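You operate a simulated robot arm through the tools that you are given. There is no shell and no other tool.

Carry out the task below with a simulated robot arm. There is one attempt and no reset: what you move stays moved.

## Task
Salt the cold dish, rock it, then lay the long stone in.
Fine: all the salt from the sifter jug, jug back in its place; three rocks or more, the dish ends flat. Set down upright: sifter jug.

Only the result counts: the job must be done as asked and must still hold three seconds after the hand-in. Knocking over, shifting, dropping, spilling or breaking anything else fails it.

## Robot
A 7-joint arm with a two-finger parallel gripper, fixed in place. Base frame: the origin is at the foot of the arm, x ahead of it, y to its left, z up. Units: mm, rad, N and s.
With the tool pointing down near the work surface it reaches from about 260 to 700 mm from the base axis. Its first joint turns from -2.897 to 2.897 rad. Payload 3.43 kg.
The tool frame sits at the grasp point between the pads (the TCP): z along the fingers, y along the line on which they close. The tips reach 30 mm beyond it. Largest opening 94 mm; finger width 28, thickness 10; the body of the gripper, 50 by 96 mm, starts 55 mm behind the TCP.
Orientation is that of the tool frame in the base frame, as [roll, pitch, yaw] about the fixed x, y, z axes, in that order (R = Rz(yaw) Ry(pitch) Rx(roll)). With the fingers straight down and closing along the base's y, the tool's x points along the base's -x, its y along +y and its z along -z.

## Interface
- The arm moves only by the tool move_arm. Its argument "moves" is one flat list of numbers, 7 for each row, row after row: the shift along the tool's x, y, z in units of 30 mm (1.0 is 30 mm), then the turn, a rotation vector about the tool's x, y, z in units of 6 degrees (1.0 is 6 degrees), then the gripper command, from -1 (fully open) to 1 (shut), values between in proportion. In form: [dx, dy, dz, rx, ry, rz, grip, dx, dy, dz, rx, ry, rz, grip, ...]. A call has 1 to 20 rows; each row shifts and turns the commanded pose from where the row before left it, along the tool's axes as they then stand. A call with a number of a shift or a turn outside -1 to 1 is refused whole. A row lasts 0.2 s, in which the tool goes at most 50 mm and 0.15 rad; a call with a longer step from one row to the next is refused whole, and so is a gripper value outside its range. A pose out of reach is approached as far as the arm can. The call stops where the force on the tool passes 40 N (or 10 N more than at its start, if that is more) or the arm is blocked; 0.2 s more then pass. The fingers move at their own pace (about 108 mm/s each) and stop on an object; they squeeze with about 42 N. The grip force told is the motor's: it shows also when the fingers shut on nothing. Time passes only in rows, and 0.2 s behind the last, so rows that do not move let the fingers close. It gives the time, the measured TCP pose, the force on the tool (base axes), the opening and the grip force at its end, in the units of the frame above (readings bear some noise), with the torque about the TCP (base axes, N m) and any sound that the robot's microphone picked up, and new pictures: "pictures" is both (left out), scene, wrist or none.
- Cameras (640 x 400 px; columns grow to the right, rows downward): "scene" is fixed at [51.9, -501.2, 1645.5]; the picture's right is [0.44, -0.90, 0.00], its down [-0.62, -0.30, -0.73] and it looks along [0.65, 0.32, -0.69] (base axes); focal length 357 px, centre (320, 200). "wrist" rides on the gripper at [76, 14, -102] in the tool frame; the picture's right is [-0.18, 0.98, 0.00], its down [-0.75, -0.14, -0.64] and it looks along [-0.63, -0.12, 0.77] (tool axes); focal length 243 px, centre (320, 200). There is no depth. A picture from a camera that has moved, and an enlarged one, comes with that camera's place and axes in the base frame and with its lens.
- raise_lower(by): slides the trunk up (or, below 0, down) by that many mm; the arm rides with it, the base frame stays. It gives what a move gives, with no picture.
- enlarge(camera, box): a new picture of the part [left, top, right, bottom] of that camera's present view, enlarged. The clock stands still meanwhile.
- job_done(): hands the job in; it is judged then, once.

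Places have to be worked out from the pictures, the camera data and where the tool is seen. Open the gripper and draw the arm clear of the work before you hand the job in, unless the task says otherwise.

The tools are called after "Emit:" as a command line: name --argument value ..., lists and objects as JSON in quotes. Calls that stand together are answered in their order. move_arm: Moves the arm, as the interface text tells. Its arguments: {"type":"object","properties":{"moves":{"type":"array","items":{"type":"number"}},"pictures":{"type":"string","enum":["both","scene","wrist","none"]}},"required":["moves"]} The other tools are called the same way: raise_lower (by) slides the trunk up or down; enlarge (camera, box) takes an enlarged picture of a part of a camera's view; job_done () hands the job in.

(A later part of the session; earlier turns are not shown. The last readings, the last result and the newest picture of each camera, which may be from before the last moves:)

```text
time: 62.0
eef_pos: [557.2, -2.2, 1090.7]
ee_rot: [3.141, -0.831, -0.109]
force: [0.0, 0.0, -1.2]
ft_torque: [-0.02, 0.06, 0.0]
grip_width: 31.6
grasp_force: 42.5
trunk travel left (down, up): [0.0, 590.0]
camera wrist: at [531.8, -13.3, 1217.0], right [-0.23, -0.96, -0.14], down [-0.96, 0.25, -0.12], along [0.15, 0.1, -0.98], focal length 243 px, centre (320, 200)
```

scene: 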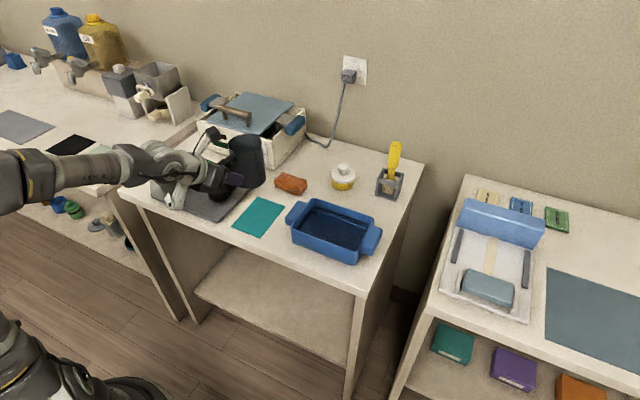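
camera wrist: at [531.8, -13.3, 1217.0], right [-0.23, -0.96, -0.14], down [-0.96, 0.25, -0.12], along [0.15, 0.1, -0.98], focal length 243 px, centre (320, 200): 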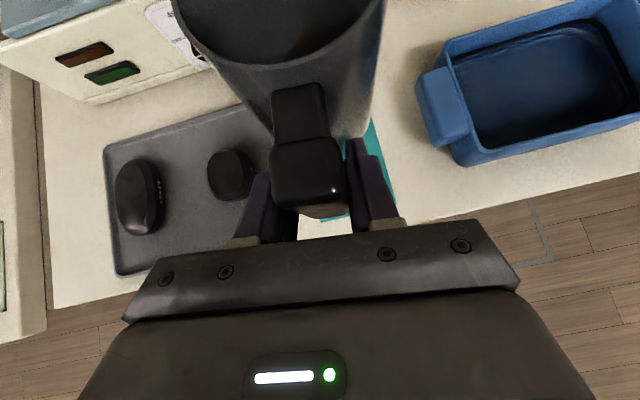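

At (557, -2, 1091) above the mat. I lower 100 mm with a small sideways correction and then re-measure.

Emit:
move_arm --moves '[-0.413, 0.0225, 0.372, 0, 0, 0, 1, -0.413, 0.0225, 0.372, 0, 0, 0, 1, -0.413, 0.0225, 0.372, 0, 0, 0, 1, -0.413, 0.0225, 0.372, 0, 0, 0, 1, -0.413, 0.0225, 0.372, 0, 0, 0, 1, -0.413, 0.0225, 0.372, 0, 0, 0, 1, 0, 0, 0, 0, 0, 0, 1, 0, 0, 0, 0, 0, 0, 1]'

Emit:
enlarge --camera "scene" --box '[190, 150, 300, 250]'

```text
time: 63.8
eef_pos: [555.8, -9.5, 992.7]
ee_rot: [3.141, -0.828, -0.107]
force: [-0.3, -0.5, -2.5]
ft_torque: [0.03, 0.09, 0.02]
grip_width: 31.8
grasp_force: 41.5
trunk travel left (down, up): [0.0, 590.0]
camera wrist: at [530.6, -20.7, 1117.9], right [-0.23, -0.96, -0.13], down [-0.96, 0.25, -0.12], along [0.15, 0.1, -0.98], focal length 243 px, centre (320, 200)
```

scene: 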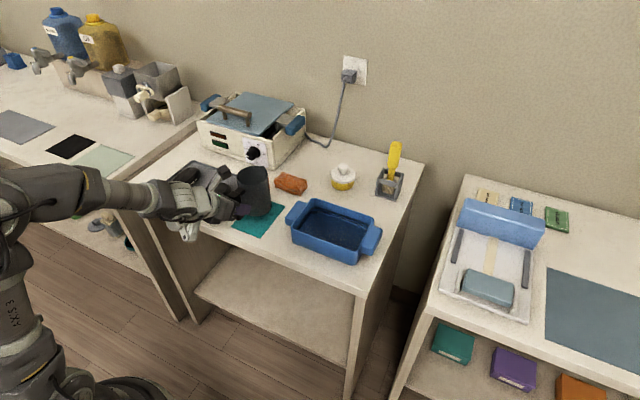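
wrist: 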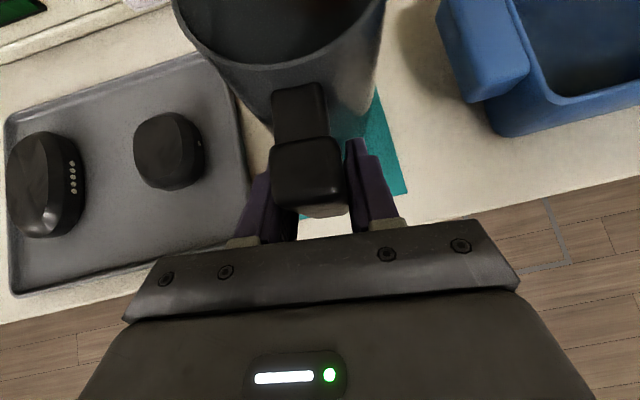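

```text
4.00 times, centred on (245, 200) of scene
camera zoom: at [51.9, -501.2, 1645.5], right [0.44, -0.9, 0.0], down [-0.62, -0.3, -0.73], along [0.65, 0.32, -0.69], focal length 1427 px, centre (620, 200)
```

zoom: 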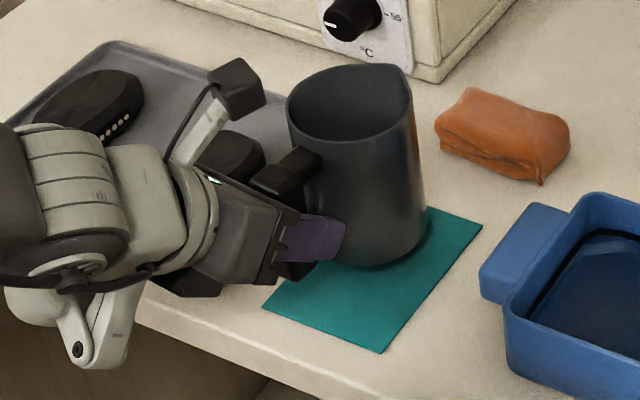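

I am 29 mm above the mat with y 3.4 mm off. I lower 26 mm slowly with that correction.

Emit:
move_arm --moves '[-0.107, -0.022, 0.098, 0, 0, 0, 1, -0.107, -0.022, 0.098, 0, 0, 0, 1, -0.107, -0.022, 0.098, 0, 0, 0, 1, -0.107, -0.022, 0.098, 0, 0, 0, 1, -0.107, -0.022, 0.098, 0, 0, 0, 1, -0.107, -0.022, 0.098, 0, 0, 0, 1, 0, 0, 0, 0, 0, 0, 1, 0, 0, 0, 0, 0, 0, 1]'

Emit:
enlarge --camera "scene" --box '[190, 150, 300, 250]'

```text
time: 65.6
eef_pos: [556.0, -4.6, 965.1]
ee_rot: [3.14, -0.831, -0.108]
force: [1.5, -0.7, 2.7]
ft_torque: [-0.07, -0.42, -0.06]
grip_width: 31.8
grasp_force: 41.6
trunk travel left (down, up): [0.0, 590.0]
camera wrist: at [531.4, -15.1, 1091.4], right [-0.23, -0.96, -0.14], down [-0.96, 0.25, -0.12], along [0.15, 0.1, -0.98], focal length 243 px, centre (320, 200)
```

scene: 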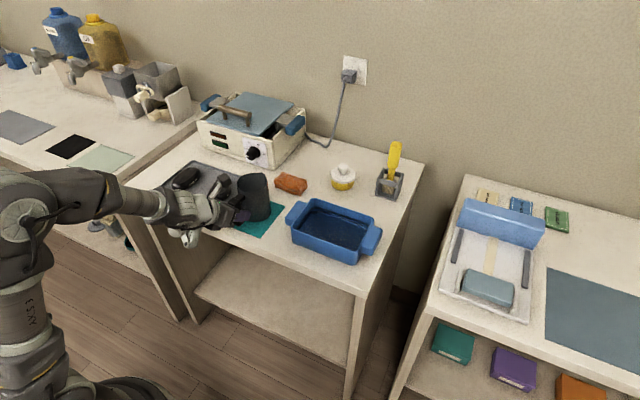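
wrist: 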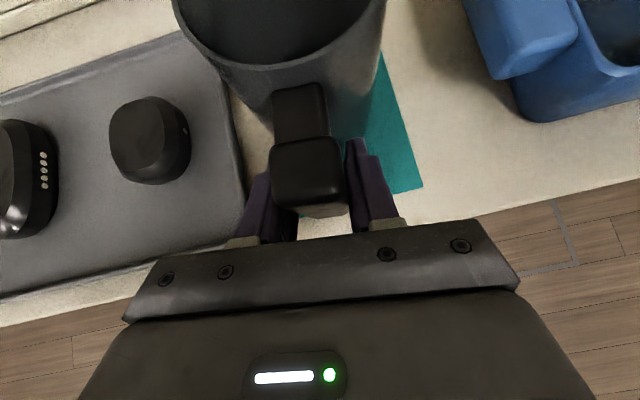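

```text
4.00 times, centred on (245, 200) of scene
camera zoom: at [51.9, -501.2, 1645.5], right [0.44, -0.9, 0.0], down [-0.62, -0.3, -0.73], along [0.65, 0.32, -0.69], focal length 1427 px, centre (620, 200)
```

zoom: 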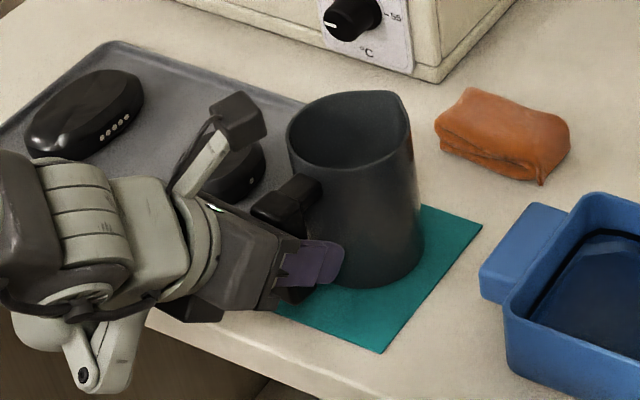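

The base touched the mat (force +2.7 N, far edge first). I ease down 1 mm more and open the fingers to let it settle.

Emit:
move_arm --moves '[-0.025, 0, 0.022, 0, 0, 0, 1, 0, 0, 0, 0, 0, 0, 1, 0, 0, 0, 0, 0, 0, 0.2, 0, 0, 0, 0, 0, 0, -0.2, 0, 0, 0, 0, 0, 0, -1, 0, 0, 0, 0, 0, 0, -1, 0, 0, 0, 0, 0, 0, -1]'

Emit:
enlarge --camera "scene" --box '[190, 150, 300, 250]'

```text
time: 67.2
eef_pos: [557.3, -4.2, 964.2]
ee_rot: [3.141, -0.829, -0.109]
force: [-0.2, 0.1, 0.2]
ft_torque: [0.0, 0.03, -0.03]
grip_width: 94.0
grasp_force: 0.1
trunk travel left (down, up): [0.0, 590.0]
camera wrist: at [531.8, -15.3, 1090.0], right [-0.23, -0.96, -0.14], down [-0.96, 0.25, -0.12], along [0.15, 0.1, -0.98], focal length 243 px, centre (320, 200)
```

scene: 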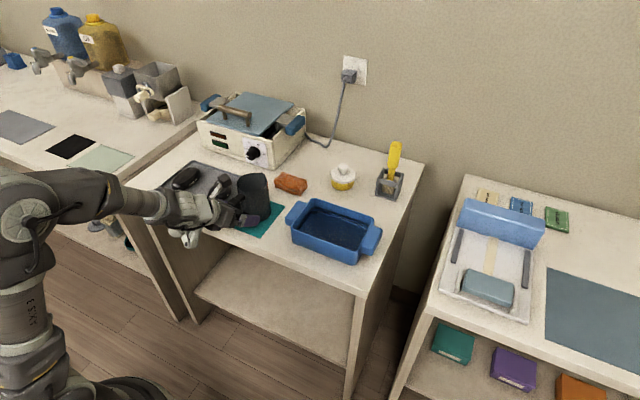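
wrist: 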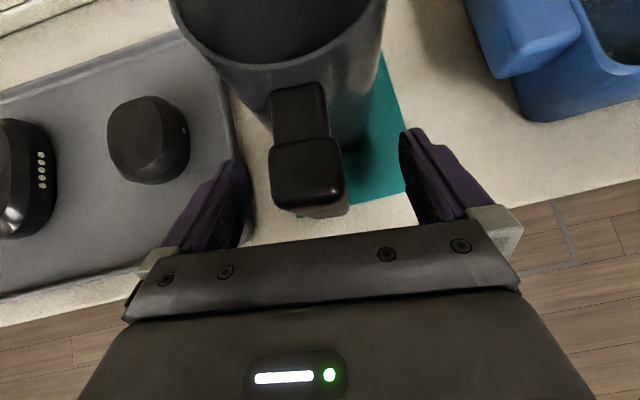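

```text
4.00 times, centred on (245, 200) of scene
camera zoom: at [51.9, -501.2, 1645.5], right [0.44, -0.9, 0.0], down [-0.62, -0.3, -0.73], along [0.65, 0.32, -0.69], focal length 1427 px, centre (620, 200)
```

zoom: 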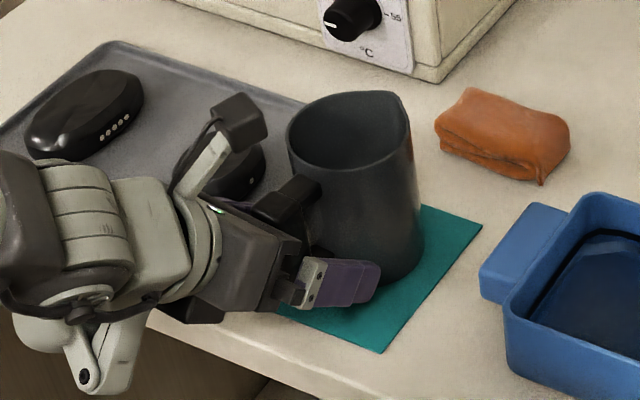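

The jug stands upright on the mat in its old place and the fingers are free. I withdraw back along the tool axis.

Emit:
move_arm --moves '[0, 0, -0.5, 0, 0, 0, -1, 0, 0, -0.6, 0, 0, 0, -1, 0, 0, -0.7, 0, 0, 0, -1, 0, 0, -0.7, 0, 0, 0, -1, 0, 0, -0.7, 0, 0, 0, -1, 0, 0, 0, 0, 0, 0, -1]'

Emit:
enlarge --camera "scene" --box '[190, 150, 300, 250]'

```text
time: 68.6
eef_pos: [485.8, 4.2, 1029.2]
ee_rot: [3.14, -0.829, -0.108]
force: [-0.4, -0.7, 0.7]
ft_torque: [-0.01, 0.02, -0.01]
grip_width: 93.9
grasp_force: 0.0
trunk travel left (down, up): [0.0, 590.0]
camera wrist: at [460.5, -6.0, 1155.5], right [-0.23, -0.96, -0.14], down [-0.96, 0.25, -0.12], along [0.15, 0.1, -0.98], focal length 243 px, centre (320, 200)
```

scene: 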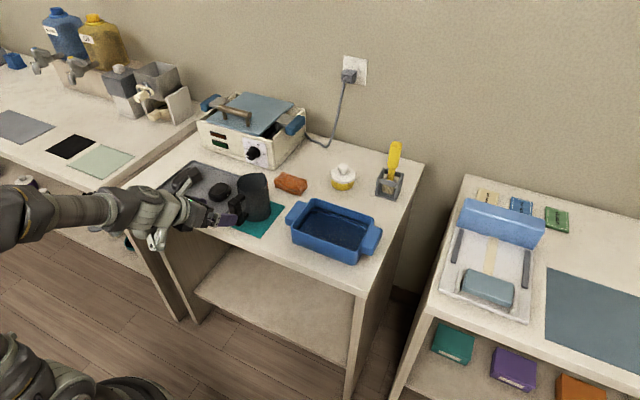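
wrist: 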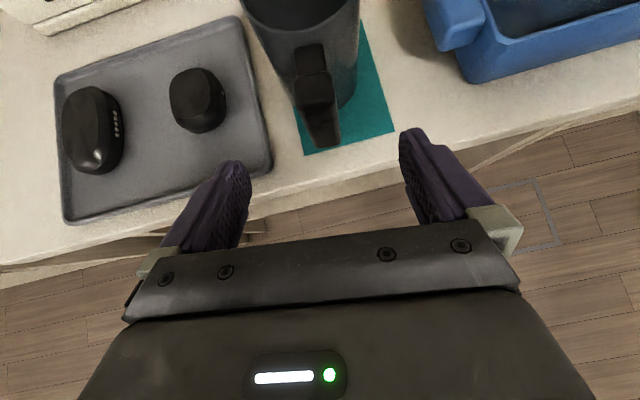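

```text
4.00 times, centred on (245, 200) of scene
camera zoom: at [51.9, -501.2, 1645.5], right [0.44, -0.9, 0.0], down [-0.62, -0.3, -0.73], along [0.65, 0.32, -0.69], focal length 1427 px, centre (620, 200)
```

zoom: 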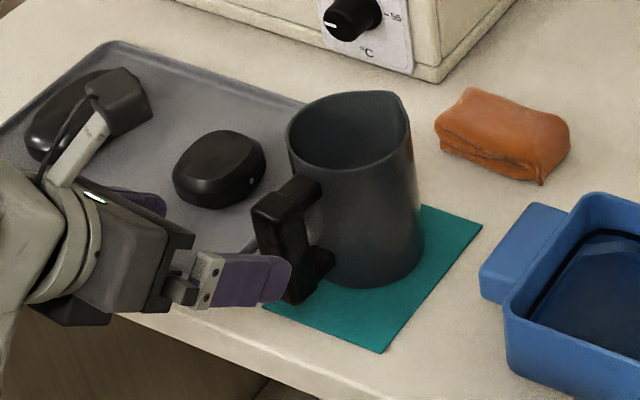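

The jug stands in its place with nothing else moved. Next I raise the arm and turn the tool straight down to prepare for rocking the dish by its left handle.

Emit:
move_arm --moves '[0.491, 0, -0.451, 0, 0, 0, -1, 0.491, 0, -0.451, 0, 0, 0, -1, 0.491, 0, -0.451, 0, 0, 0, -1, 0.491, 0, -0.451, 0, 0, 0, -1, 0.491, 0, -0.451, 0, 0, 0, -1, 0, 0.3, 0, 0, -1, 0, -1, 0, 0.5, 0, 0, -1, 0, -1, 0, 0.5, 0, 0, -1, 0, -1, 0, 0.5, 0, 0, -1, 0, -1, 0, 0.5, 0, 0, -1, 0, -1, 0, 0.5, 0, 0, -1, 0, -1, 0, 0.5, 0, 0, -1, 0, -1, 0, 0.5, 0, 0, -0.9, 0, -1]'

```text
time: 71.4
eef_pos: [472.8, -109.8, 1127.3]
ee_rot: [3.14, -0.001, -0.109]
force: [-0.3, 0.2, 0.5]
ft_torque: [0.0, -0.01, 0.0]
grip_width: 94.0
grasp_force: 0.1
trunk travel left (down, up): [0.0, 590.0]
camera wrist: at [548.1, -132.6, 1230.3], right [-0.29, -0.96, 0.0], down [-0.73, 0.22, 0.64], along [-0.61, 0.19, -0.77], focal length 243 px, centre (320, 200)
```

scene: 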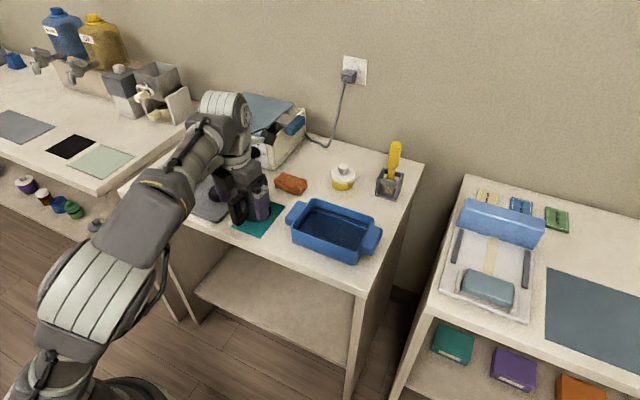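
wrist: 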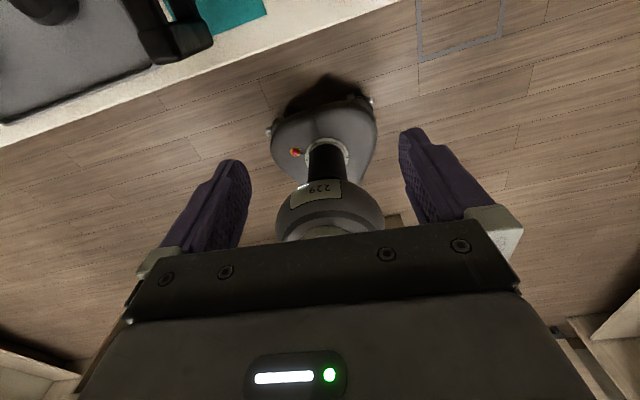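

The tool points straight down. I turn it about 81 degrees so that the fingers close along the dish handle's x-width.

Emit:
move_arm --moves '[0, 0, 0, 0, 0, 1, -1, 0, 0, 0, 0, 0, 1, -1, 0, 0, 0, 0, 0, 1, -1, 0, 0, 0, 0, 0, 1, -1, 0, 0, 0, 0, 0, 1, -1, 0, 0, 0, 0, 0, 1, -1, 0, 0, 0, 0, 0, 1, -1, 0, 0, 0, 0, 0, 1, -1, 0, 0, 0, 0, 0, 1, -1, 0, 0, 0, 0, 0, 1, -1, 0, 0, 0, 0, 0, 1, -1, 0, 0, 0, 0, 0, 1, -1, 0, 0, 0, 0, 0, 1, -1, 0, 0, 0, 0, 0, 0.5, -1]'

```text
time: 74.4
eef_pos: [471.2, -110.1, 1127.7]
ee_rot: [-3.139, 0.001, -1.523]
force: [0.2, 0.3, 1.0]
ft_torque: [0.01, 0.01, 0.01]
grip_width: 93.8
grasp_force: 0.0
trunk travel left (down, up): [0.0, 590.0]
camera wrist: at [461.4, -185.4, 1231.6], right [-0.99, 0.14, 0.0], down [0.1, 0.76, 0.64], along [0.09, 0.64, -0.77], focal length 243 px, centre (320, 200)
```

scene: 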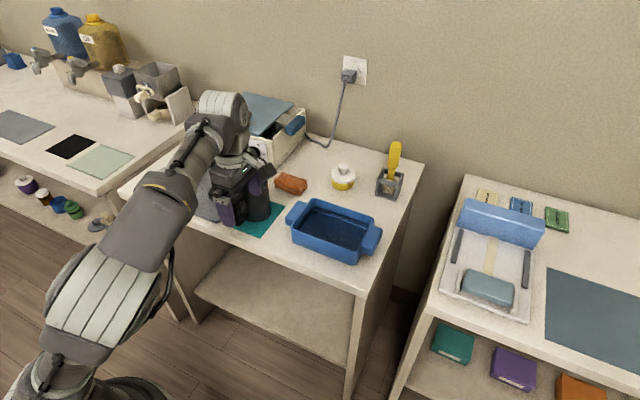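
wrist: 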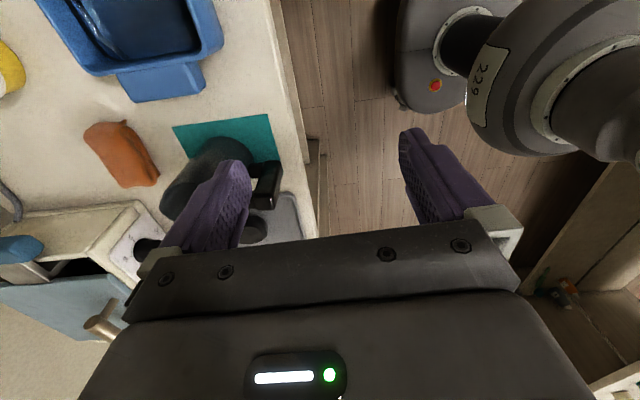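

Now I move above the dish's left handle, TCP to about (643, -142, 1100).

Emit:
move_arm --moves '[0.168, -0.71, 0.116, 0, 0, 0, -1, 0.168, -0.71, 0.116, 0, 0, 0, -1, 0.168, -0.71, 0.116, 0, 0, 0, -1, 0.168, -0.71, 0.116, 0, 0, 0, -1, 0.168, -0.71, 0.116, 0, 0, 0, -1, 0.168, -0.71, 0.116, 0, 0, 0, -1, 0.168, -0.71, 0.116, 0, 0, 0, -1, 0.168, -0.71, 0.116, 0, 0, 0, -1, 0, 0, 0, 0, 0, 0, -1]'

Emit:
enlarge --camera "wrist" --box '[160, 0, 480, 240]'

Emit:
enlarge --camera "scene" --box '[260, 140, 420, 280]'

```text
time: 76.4
eef_pos: [643.7, -141.5, 1101.0]
ee_rot: [-3.141, 0.0, -1.522]
force: [1.1, 0.8, 0.1]
ft_torque: [0.01, 0.02, -0.01]
grip_width: 94.2
grasp_force: 0.0
trunk travel left (down, up): [0.0, 590.0]
camera wrist: at [633.2, -217.2, 1203.5], right [-0.99, 0.14, 0.0], down [0.1, 0.76, 0.64], along [0.09, 0.63, -0.77], focal length 243 px, centre (320, 200)
```

scene: 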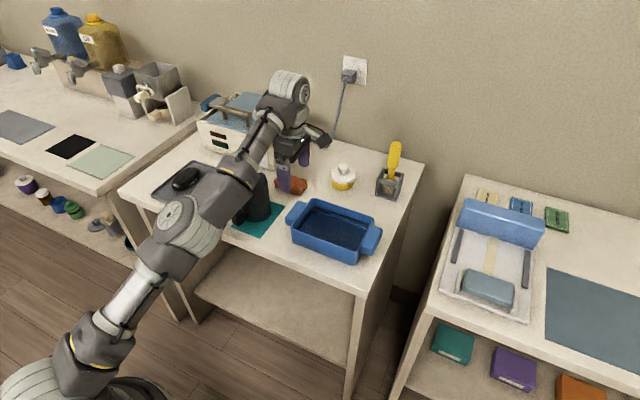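
wrist: 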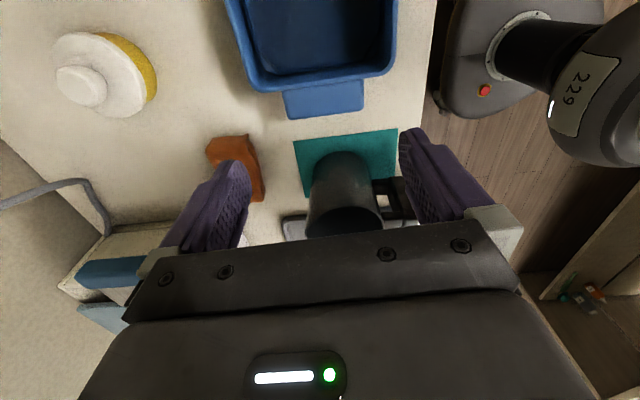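

```text
1.67 times, centred on (320, 120) of wrist
camera zoom: at [633.2, -217.2, 1203.5], right [-0.99, 0.14, 0.0], down [0.1, 0.76, 0.64], along [0.09, 0.63, -0.77], focal length 404 px, centre (320, 333)
```

zoom: 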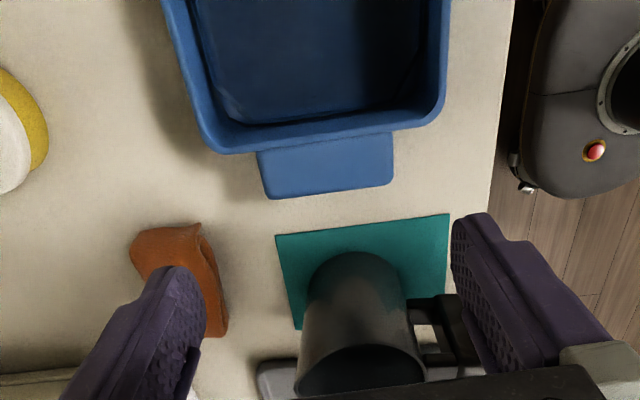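

```text
2.86 times, centred on (340, 210) of scene
camera zoom: at [51.9, -501.2, 1645.5], right [0.44, -0.9, 0.0], down [-0.62, -0.3, -0.73], along [0.65, 0.32, -0.69], focal length 1019 px, centre (263, 171)
```

zoom: 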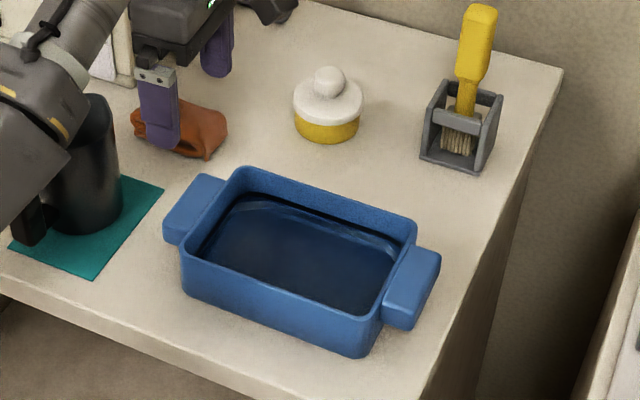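

The dish's left handle spans x≈601–681 and y≈-152 to -121, with its top near z=947. I centre over it, correct yaw slightly, and descend to z≈1000 to check alignment; the forearm stays well above the jug.

Emit:
move_arm --moves '[-0.187, 0.075, 0.4, 0, 0, 0.3, -1, 0, 0, 0.6, 0, 0, 0, -1, 0, 0, 0.6, 0, 0, 0, -1, 0, 0, 0.6, 0, 0, 0, -1, 0, 0, 0.6, 0, 0, 0, -1, 0, 0, 0.55, 0, 0, 0, -1, 0, 0, 0, 0, 0, 0, -1]'

Emit:
enlarge --camera "wrist" --box '[140, 0, 500, 240]'

Emit:
enlarge --camera "scene" --box '[180, 80, 400, 280]'

```text
time: 78.0
eef_pos: [643.1, -135.6, 1001.9]
ee_rot: [-3.14, -0.002, -1.555]
force: [0.1, -0.4, 0.3]
ft_torque: [0.0, 0.02, 0.0]
grip_width: 94.1
grasp_force: 0.0
trunk travel left (down, up): [0.0, 590.0]
camera wrist: at [630.0, -210.5, 1104.5], right [-0.99, 0.17, 0.0], down [0.13, 0.76, 0.64], along [0.11, 0.63, -0.77], focal length 243 px, centre (320, 200)
```

scene: 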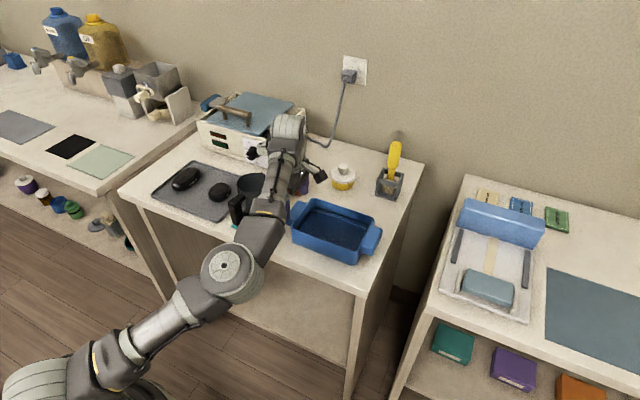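
wrist: 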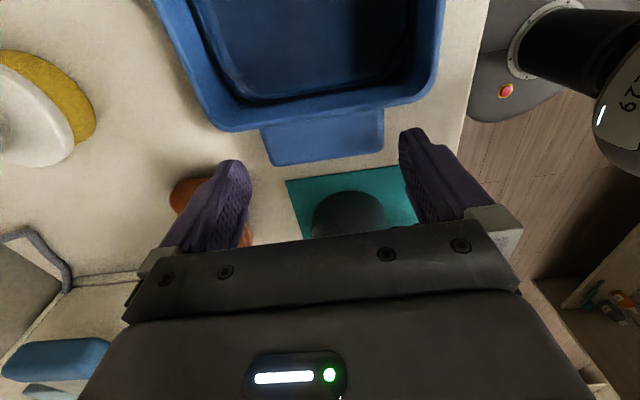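

```text
1.67 times, centred on (320, 120) of wrist
camera zoom: at [630.0, -210.5, 1104.5], right [-0.99, 0.17, 0.0], down [0.13, 0.76, 0.64], along [0.11, 0.63, -0.77], focal length 404 px, centre (320, 333)
```

zoom: 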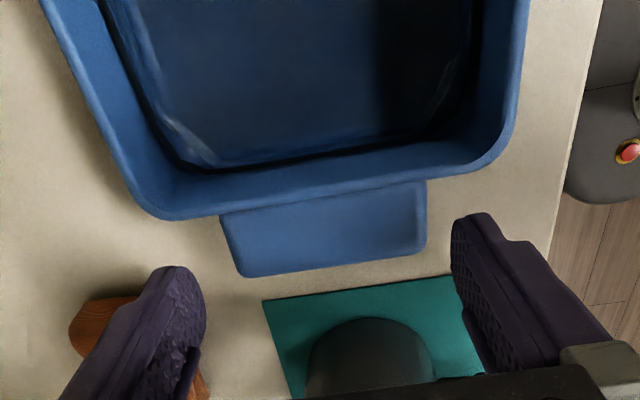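

```text
2.00 times, centred on (290, 180) of scene
camera zoom: at [51.9, -501.2, 1645.5], right [0.44, -0.9, 0.0], down [-0.62, -0.3, -0.73], along [0.65, 0.32, -0.69], focal length 714 px, centre (380, 240)
```

zoom: 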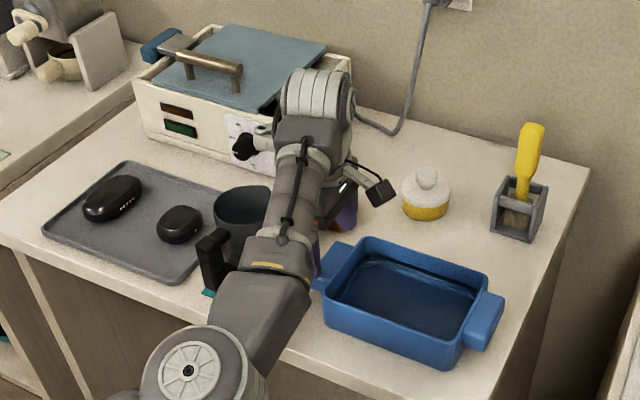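

The fingers' inner faces (594–690) straddle the handle (about 600–682); I centre by 2 mm and descend gently with the force guard on.

Emit:
move_arm --moves '[0, 0.063, 0.2, 0, 0, 0.2, -1, 0, 0, 0.3, 0, 0, 0, -1, 0, 0, 0.3, 0, 0, 0, -1, 0, 0, 0.3, 0, 0, 0, -1, 0, 0, 0.3, 0, 0, 0, -1, 0, 0, 0.3, 0, 0, 0, -1, 0, 0, 0.3, 0, 0, 0, -1, 0, 0, 0, 0, 0, 0, -1]'

Emit:
enlarge --camera "wrist" --box '[140, 0, 500, 240]'

Emit:
enlarge --camera "scene" --box '[180, 80, 400, 280]'

```text
time: 79.8
eef_pos: [639.9, -138.1, 940.4]
ee_rot: [-3.14, 0.001, -1.576]
force: [0.4, -0.2, 0.2]
ft_torque: [0.03, 0.02, 0.0]
grip_width: 94.1
grasp_force: 0.1
trunk travel left (down, up): [0.0, 590.0]
camera wrist: at [625.9, -213.1, 1043.5], right [-0.98, 0.19, 0.0], down [0.14, 0.75, 0.64], along [0.12, 0.63, -0.77], focal length 243 px, centre (320, 200)
```

scene: 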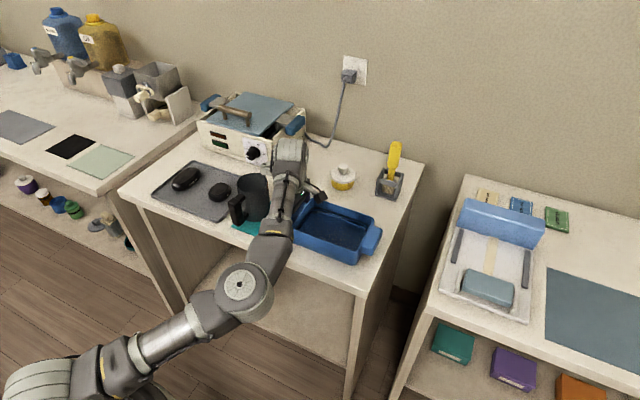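
wrist: 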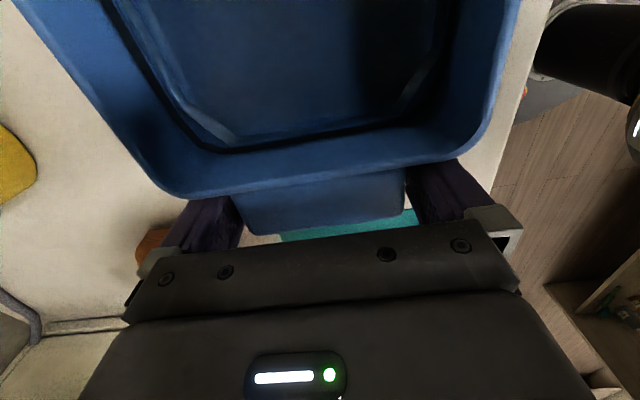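

```text
1.67 times, centred on (320, 120) of wrist
camera zoom: at [625.9, -213.1, 1043.5], right [-0.98, 0.19, 0.0], down [0.14, 0.75, 0.64], along [0.12, 0.63, -0.77], focal length 404 px, centre (320, 333)
```

zoom: 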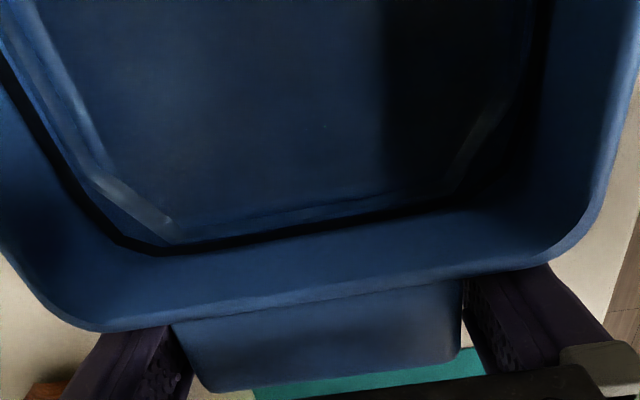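

```text
2.00 times, centred on (290, 180) of scene
camera zoom: at [51.9, -501.2, 1645.5], right [0.44, -0.9, 0.0], down [-0.62, -0.3, -0.73], along [0.65, 0.32, -0.69], focal length 714 px, centre (380, 240)
```

zoom: 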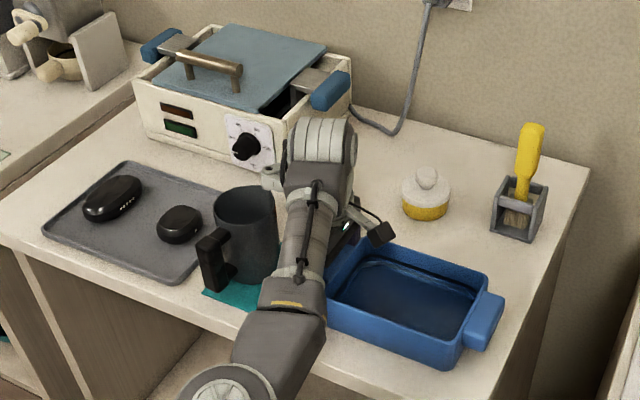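

The handle sits between the fingers with small gaps on both sides, and the liquid surface is about 25 mm below the rim. I close the fingers on the handle.

Emit:
move_arm --moves '[0, 0.03, 0, 0, 0, 0, -1, 0, 0, 0, 0, 0, 0, -0.7, 0, 0, 0, 0, 0, 0, 1, 0, 0, 0, 0, 0, 0, 1, 0, 0, 0, 0, 0, 0, 1]'

Emit:
enlarge --camera "wrist" --box '[140, 0, 500, 240]'

```text
time: 81.0
eef_pos: [638.3, -137.0, 940.4]
ee_rot: [-3.141, -0.002, -1.576]
force: [0.5, -0.9, 0.0]
ft_torque: [0.02, -0.04, 0.27]
grip_width: 84.1
grasp_force: 41.9
trunk travel left (down, up): [0.0, 590.0]
camera wrist: at [624.7, -212.9, 1043.5], right [-0.98, 0.19, 0.0], down [0.14, 0.75, 0.64], along [0.12, 0.63, -0.77], focal length 243 px, centre (320, 200)
```

scene: 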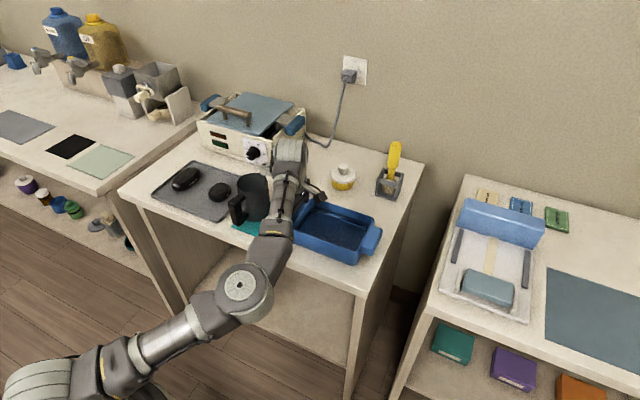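
wrist: 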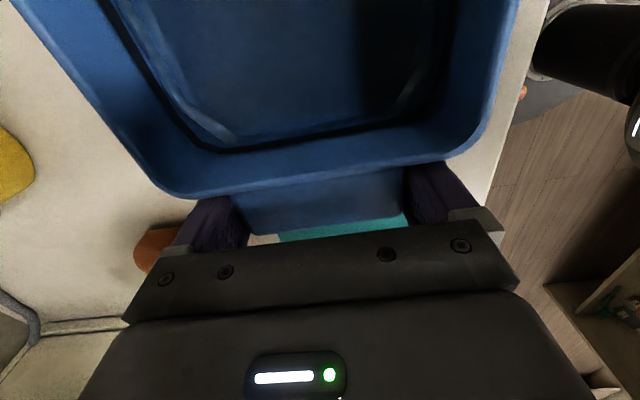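

```text
1.67 times, centred on (320, 120) of wrist
camera zoom: at [624.7, -212.9, 1043.5], right [-0.98, 0.19, 0.0], down [0.14, 0.75, 0.64], along [0.12, 0.63, -0.77], focal length 404 px, centre (320, 333)
```

zoom: 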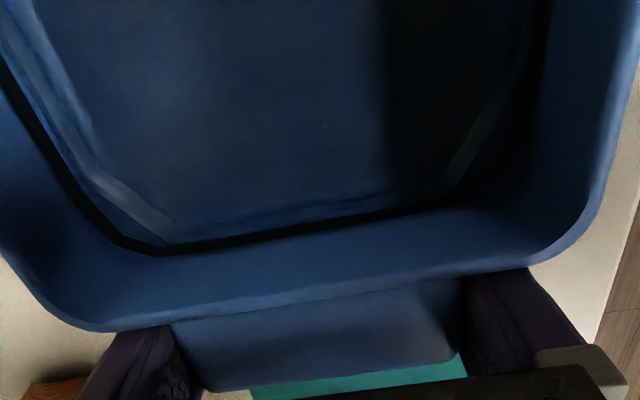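

Handle gripped (84 mm, 42 N). I make the first tilt: raising this end about 8 degrees around the far bottom edge, turning the tool with the dish, then look.

Emit:
move_arm --moves '[0.0465, 0, -0.2327, 0, -0.333, 0, 1, 0.0465, 0, -0.2327, 0, -0.333, 0, 1, 0.0465, 0, -0.2327, 0, -0.333, 0, 1, 0.0465, 0, -0.2327, 0, -0.333, 0, 1, 0, 0, 0, 0, 0, 0, 1]'

Emit:
enlarge --camera "scene" --box '[240, 130, 420, 280]'

```text
time: 82.2
eef_pos: [637.9, -144.1, 967.5]
ee_rot: [-3.14, 0.139, -1.577]
force: [1.3, -2.6, 2.1]
ft_torque: [-1.24, 0.19, 0.27]
grip_width: 84.1
grasp_force: 41.9
trunk travel left (down, up): [0.0, 590.0]
camera wrist: at [623.9, -233.6, 1059.6], right [-0.98, 0.19, 0.02], down [0.14, 0.66, 0.74], along [0.12, 0.73, -0.67], focal length 243 px, centre (320, 200)
```

scene: 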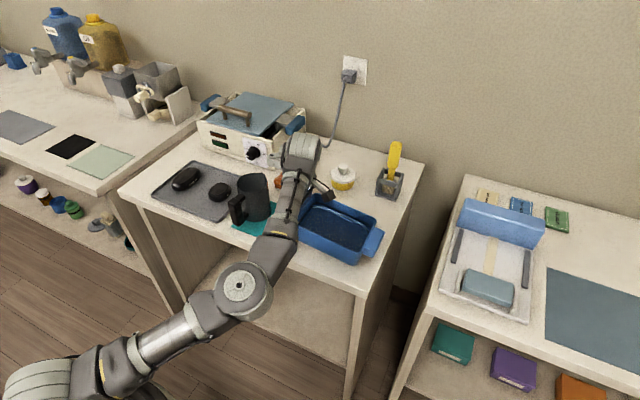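
wrist: 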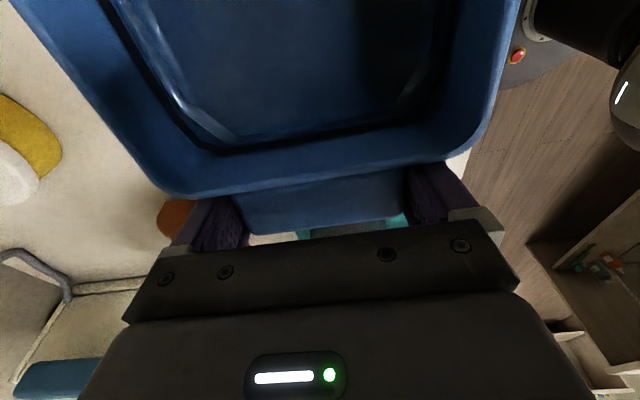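

```text
2.67 times, centred on (330, 205) of scene
camera zoom: at [51.9, -501.2, 1645.5], right [0.44, -0.9, 0.0], down [-0.62, -0.3, -0.73], along [0.65, 0.32, -0.69], focal length 951 px, centre (293, 187)
```

zoom: 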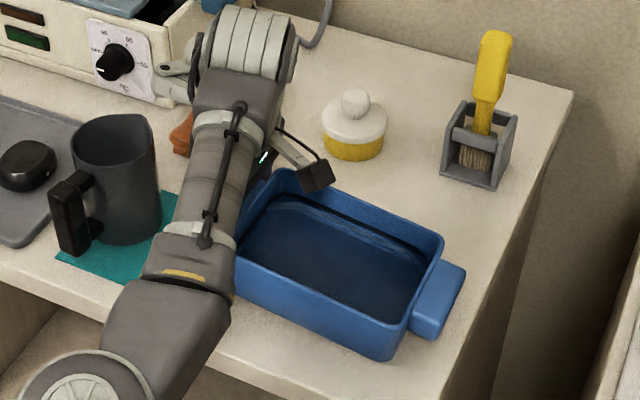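

The dish tilted about 8 degrees with no spill, readings safe. I lower it flat again by the exact inverse and check the forces.

Emit:
move_arm --moves '[-0.0384, 0, 0.2343, 0, 0.333, 0, 1, -0.0384, 0, 0.2343, 0, 0.333, 0, 1, -0.0384, 0, 0.2343, 0, 0.333, 0, 1, -0.0384, 0, 0.2343, 0, 0.333, 0, 1, 0, 0, 0, 0, 0, 0, 1, 0, 0, 0, 0, 0, 0, 1]' --pictures "scene"

Emit:
enlarge --camera "scene" --box '[240, 130, 420, 280]'

```text
time: 83.6
eef_pos: [639.4, -137.1, 940.4]
ee_rot: [-3.137, 0.0, -1.575]
force: [2.1, -1.7, 13.6]
ft_torque: [0.27, 0.77, 0.17]
grip_width: 84.0
grasp_force: 42.4
trunk travel left (down, up): [0.0, 590.0]
```

scene: 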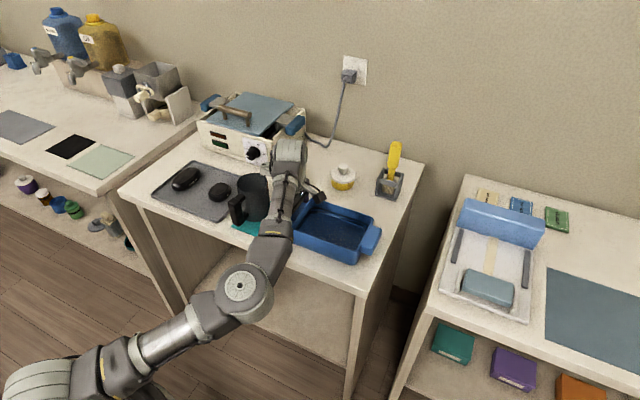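

```text
2.67 times, centred on (330, 205) of scene
camera zoom: at [51.9, -501.2, 1645.5], right [0.44, -0.9, 0.0], down [-0.62, -0.3, -0.73], along [0.65, 0.32, -0.69], focal length 951 px, centre (293, 187)
```

zoom: 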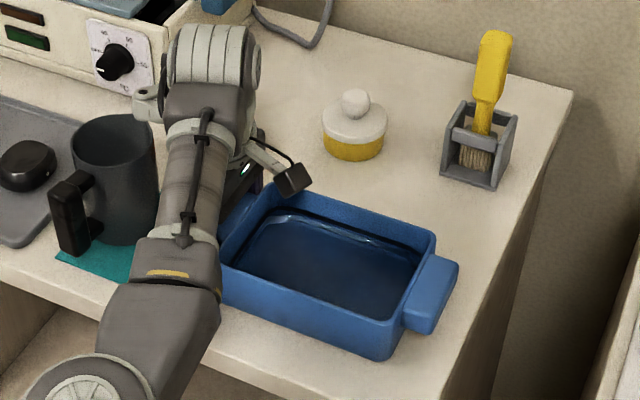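

Back flat, pressing lightly (13 N). I now make two more full rocks with a slightly better pivot radius.

Emit:
move_arm --moves '[0.0507, 0, -0.2389, 0, -0.333, 0, 1, 0.0507, 0, -0.2389, 0, -0.333, 0, 1, 0.0507, 0, -0.2389, 0, -0.333, 0, 1, 0.0507, 0, -0.2389, 0, -0.333, 0, 1, 0, 0, 0, 0, 0, 0, 1, -0.0424, 0, 0.2405, 0, 0.333, 0, 1, -0.0424, 0, 0.2405, 0, 0.333, 0, 1, -0.0424, 0, 0.2405, 0, 0.333, 0, 1, -0.0424, 0, 0.2405, 0, 0.333, 0, 1, 0, 0, 0, 0, 0, 0, 1, 0, 0, 0, 0, 0, 0, 1]' --pictures "scene"

Emit:
enlarge --camera "scene" --box '[240, 130, 420, 280]'

```text
time: 86.0
eef_pos: [639.7, -134.4, 941.3]
ee_rot: [-3.138, 0.0, -1.577]
force: [-0.1, 0.2, -7.0]
ft_torque: [0.72, -0.04, -0.01]
grip_width: 83.7
grasp_force: 42.0
trunk travel left (down, up): [0.0, 590.0]
```

scene: 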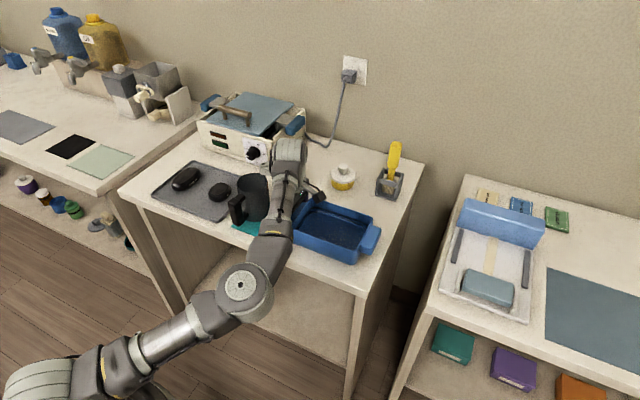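

```text
2.67 times, centred on (330, 205) of scene
camera zoom: at [51.9, -501.2, 1645.5], right [0.44, -0.9, 0.0], down [-0.62, -0.3, -0.73], along [0.65, 0.32, -0.69], focal length 951 px, centre (293, 187)
```

zoom: 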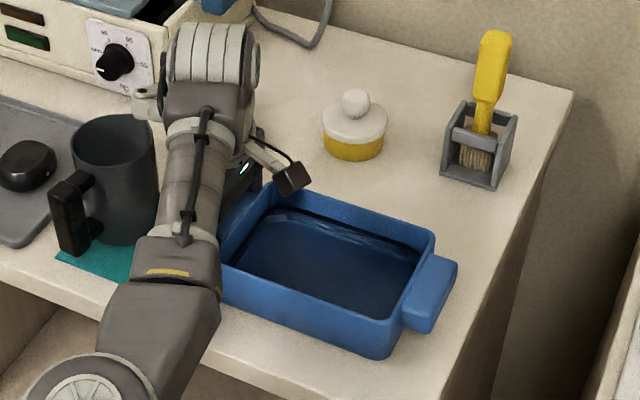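

The grip now carries 7 N at the bottom, so the near end may hang a millimetre high. I lower 1.5 mm to be sure it is truly flat between rocks.

Emit:
move_arm --moves '[0, 0, 0.05, 0, 0, 0, 1, 0, 0, 0, 0, 0, 0, 1]' --pictures "none"

```text
time: 86.6
eef_pos: [639.4, -135.8, 941.1]
ee_rot: [-3.138, -0.001, -1.573]
force: [3.3, 2.0, 5.1]
ft_torque: [0.58, 0.66, -0.11]
grip_width: 84.1
grasp_force: 41.8
trunk travel left (down, up): [0.0, 590.0]
```

Force is +5 N, so the dish rests on the table. Third rock now, with a little extra lowering at the end.

Emit:
move_arm --moves '[0.0507, 0, -0.2389, 0, -0.333, 0, 1, 0.0507, 0, -0.2389, 0, -0.333, 0, 1, 0.0507, 0, -0.2389, 0, -0.333, 0, 1, 0.0507, 0, -0.2389, 0, -0.333, 0, 1, 0, 0, 0, 0, 0, 0, 1, 0, 0, 0, 0, 0, 0, 1]' --pictures "scene"

Emit:
enlarge --camera "scene" --box '[240, 130, 420, 280]'

Emit:
move_arm --moves '[-0.0424, 0, 0.2405, 0, 0.333, 0, 1, -0.0424, 0, 0.2405, 0, 0.333, 0, 1, -0.0424, 0, 0.2405, 0, 0.333, 0, 1, -0.0424, 0, 0.2405, 0, 0.333, 0, 1, 0, 0, 0.02, 0, 0, 0, 1, 0, 0, 0, 0, 0, 0, 1]' --pictures "scene"

```text
time: 88.0
eef_pos: [640.1, -143.5, 967.5]
ee_rot: [-3.14, 0.139, -1.577]
force: [1.5, -1.5, -0.5]
ft_torque: [-0.46, 0.26, 0.26]
grip_width: 83.9
grasp_force: 41.9
trunk travel left (down, up): [0.0, 590.0]
```

scene: 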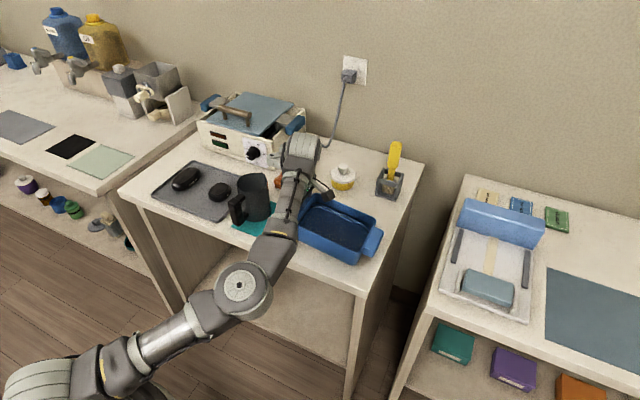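

```text
2.67 times, centred on (330, 205) of scene
camera zoom: at [51.9, -501.2, 1645.5], right [0.44, -0.9, 0.0], down [-0.62, -0.3, -0.73], along [0.65, 0.32, -0.69], focal length 951 px, centre (293, 187)
```

zoom: 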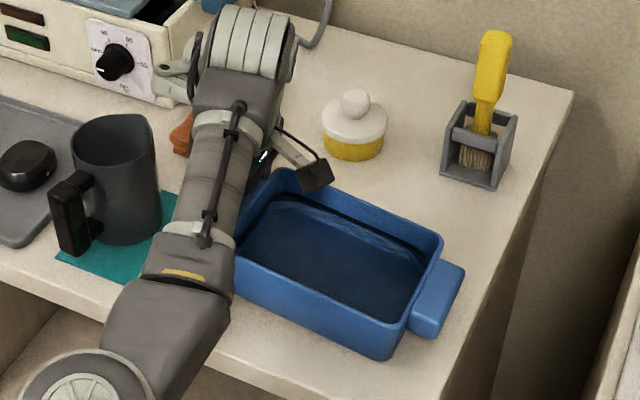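

```text
time: 89.4
eef_pos: [639.9, -135.0, 939.8]
ee_rot: [-3.139, -0.002, -1.575]
force: [1.1, 1.3, 7.1]
ft_torque: [0.55, 0.8, -0.02]
grip_width: 84.1
grasp_force: 41.8
trunk travel left (down, up): [0.0, 590.0]
```

scene: 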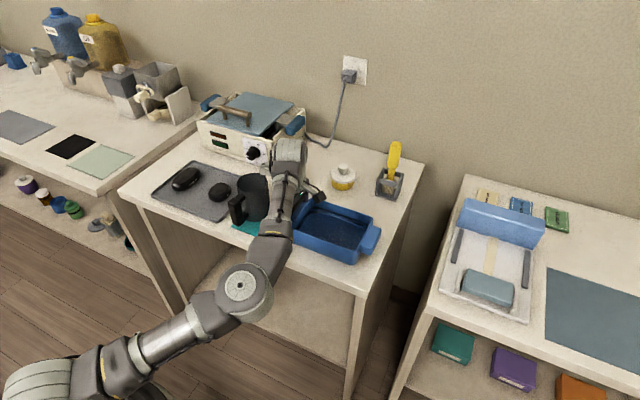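

Three rocks are done and the dish rests flat (7 N down). For margin I add further rocks, slightly deeper at about 10 degrees, still far below the 25 mm freeboard limit.

Emit:
move_arm --moves '[0.0507, 0, -0.2389, 0, -0.333, 0, 1, 0.0507, 0, -0.2389, 0, -0.333, 0, 1, 0.0507, 0, -0.2389, 0, -0.333, 0, 1, 0.0507, 0, -0.2389, 0, -0.333, 0, 1, 0.0507, 0, -0.2389, 0, -0.333, 0, 1, 0, 0, 0, 0, 0, 0, 1, 0, 0, 0, 0, 0, 0, 1]' --pictures "wrist"

Emit:
move_arm --moves '[-0.0424, 0, 0.2405, 0, 0.333, 0, 1, -0.0424, 0, 0.2405, 0, 0.333, 0, 1, -0.0424, 0, 0.2405, 0, 0.333, 0, 1, -0.0424, 0, 0.2405, 0, 0.333, 0, 1, -0.0424, 0, 0.2405, 0, 0.333, 0, 1, 0, 0, 0.02, 0, 0, 0, 1, 0, 0, 0, 0, 0, 0, 1]' --pictures "wrist"

```text
time: 91.0
eef_pos: [640.0, -144.8, 973.5]
ee_rot: [-3.14, 0.175, -1.576]
force: [-0.4, -0.6, -0.2]
ft_torque: [-0.53, 0.37, 0.0]
grip_width: 84.0
grasp_force: 41.7
trunk travel left (down, up): [0.0, 590.0]
camera wrist: at [624.9, -237.4, 1062.7], right [-0.98, 0.19, 0.03], down [0.14, 0.63, 0.76], along [0.12, 0.75, -0.65], focal length 243 px, centre (320, 200)
```

wrist: 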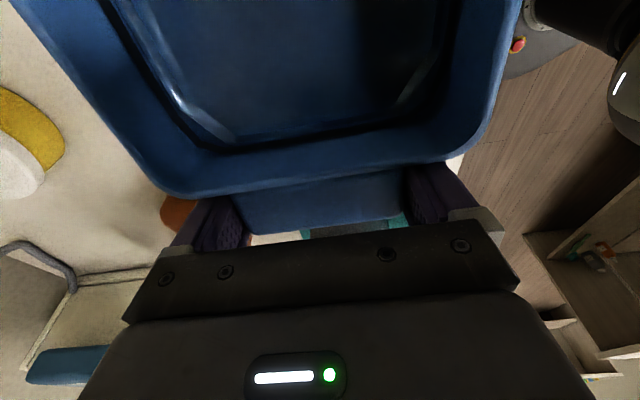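

```text
time: 92.6
eef_pos: [641.3, -135.4, 939.4]
ee_rot: [-3.137, -0.001, -1.577]
force: [9.0, -3.1, 22.9]
ft_torque: [0.07, 0.35, 0.26]
grip_width: 83.9
grasp_force: 42.0
trunk travel left (down, up): [0.0, 590.0]
camera wrist: at [625.0, -210.8, 1043.1], right [-0.98, 0.19, -0.01], down [0.14, 0.75, 0.64], along [0.12, 0.63, -0.77], focal length 243 px, centre (320, 200)
```

wrist: 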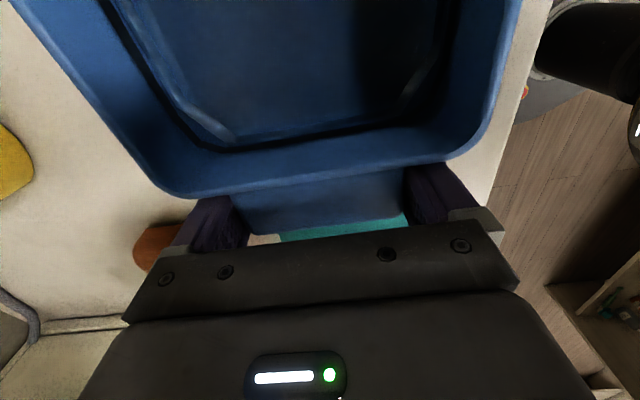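

Four rocks done; the hand presses with 23 N now, so I ease up slightly, do a fifth rock, and finish flat without the extra lowering.

Emit:
move_arm --moves '[0, 0, -0.03, 0, 0, 0, 1, 0.0507, 0, -0.2389, 0, -0.333, 0, 1, 0.0507, 0, -0.2389, 0, -0.333, 0, 1, 0.0507, 0, -0.2389, 0, -0.333, 0, 1, 0.0507, 0, -0.2389, 0, -0.333, 0, 1, 0.0507, 0, -0.2389, 0, -0.333, 0, 1, 0, 0, 0, 0, 0, 0, 1, -0.0424, 0, 0.2405, 0, 0.333, 0, 1, -0.0424, 0, 0.2405, 0, 0.333, 0, 1, -0.0424, 0, 0.2405, 0, 0.333, 0, 1, -0.0424, 0, 0.2405, 0, 0.333, 0, 1, -0.0424, 0, 0.2405, 0, 0.333, 0, 1, 0, 0, 0, 0, 0, 0, 1, 0, 0, 0, 0, 0, 0, 1]'

Emit:
enlarge --camera "scene" --box '[240, 130, 420, 280]'

```text
time: 95.6
eef_pos: [639.8, -134.7, 939.8]
ee_rot: [-3.14, -0.003, -1.577]
force: [0.8, -0.6, -0.9]
ft_torque: [0.64, 0.33, 0.03]
grip_width: 83.9
grasp_force: 41.2
trunk travel left (down, up): [0.0, 590.0]
camera wrist: at [626.1, -209.9, 1043.1], right [-0.98, 0.19, 0.0], down [0.14, 0.75, 0.64], along [0.12, 0.63, -0.77], focal length 243 px, centre (320, 200)
```

scene: 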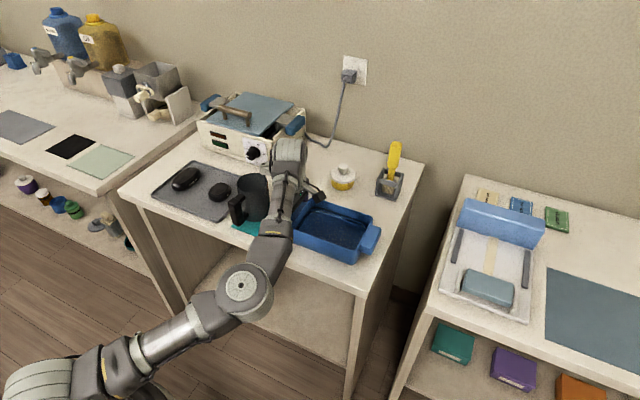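
wrist: 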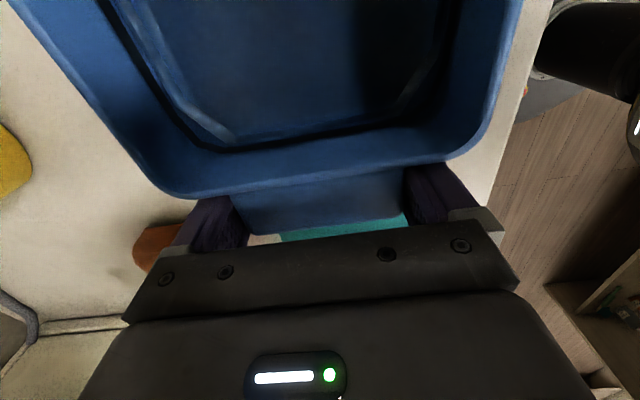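

```text
2.67 times, centred on (330, 205) of scene
camera zoom: at [51.9, -501.2, 1645.5], right [0.44, -0.9, 0.0], down [-0.62, -0.3, -0.73], along [0.65, 0.32, -0.69], focal length 951 px, centre (293, 187)
```

zoom: 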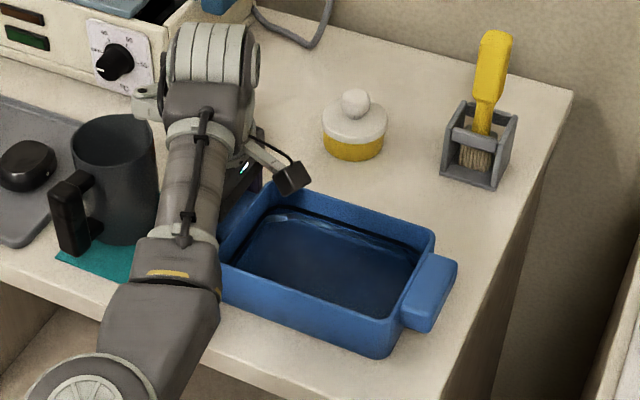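

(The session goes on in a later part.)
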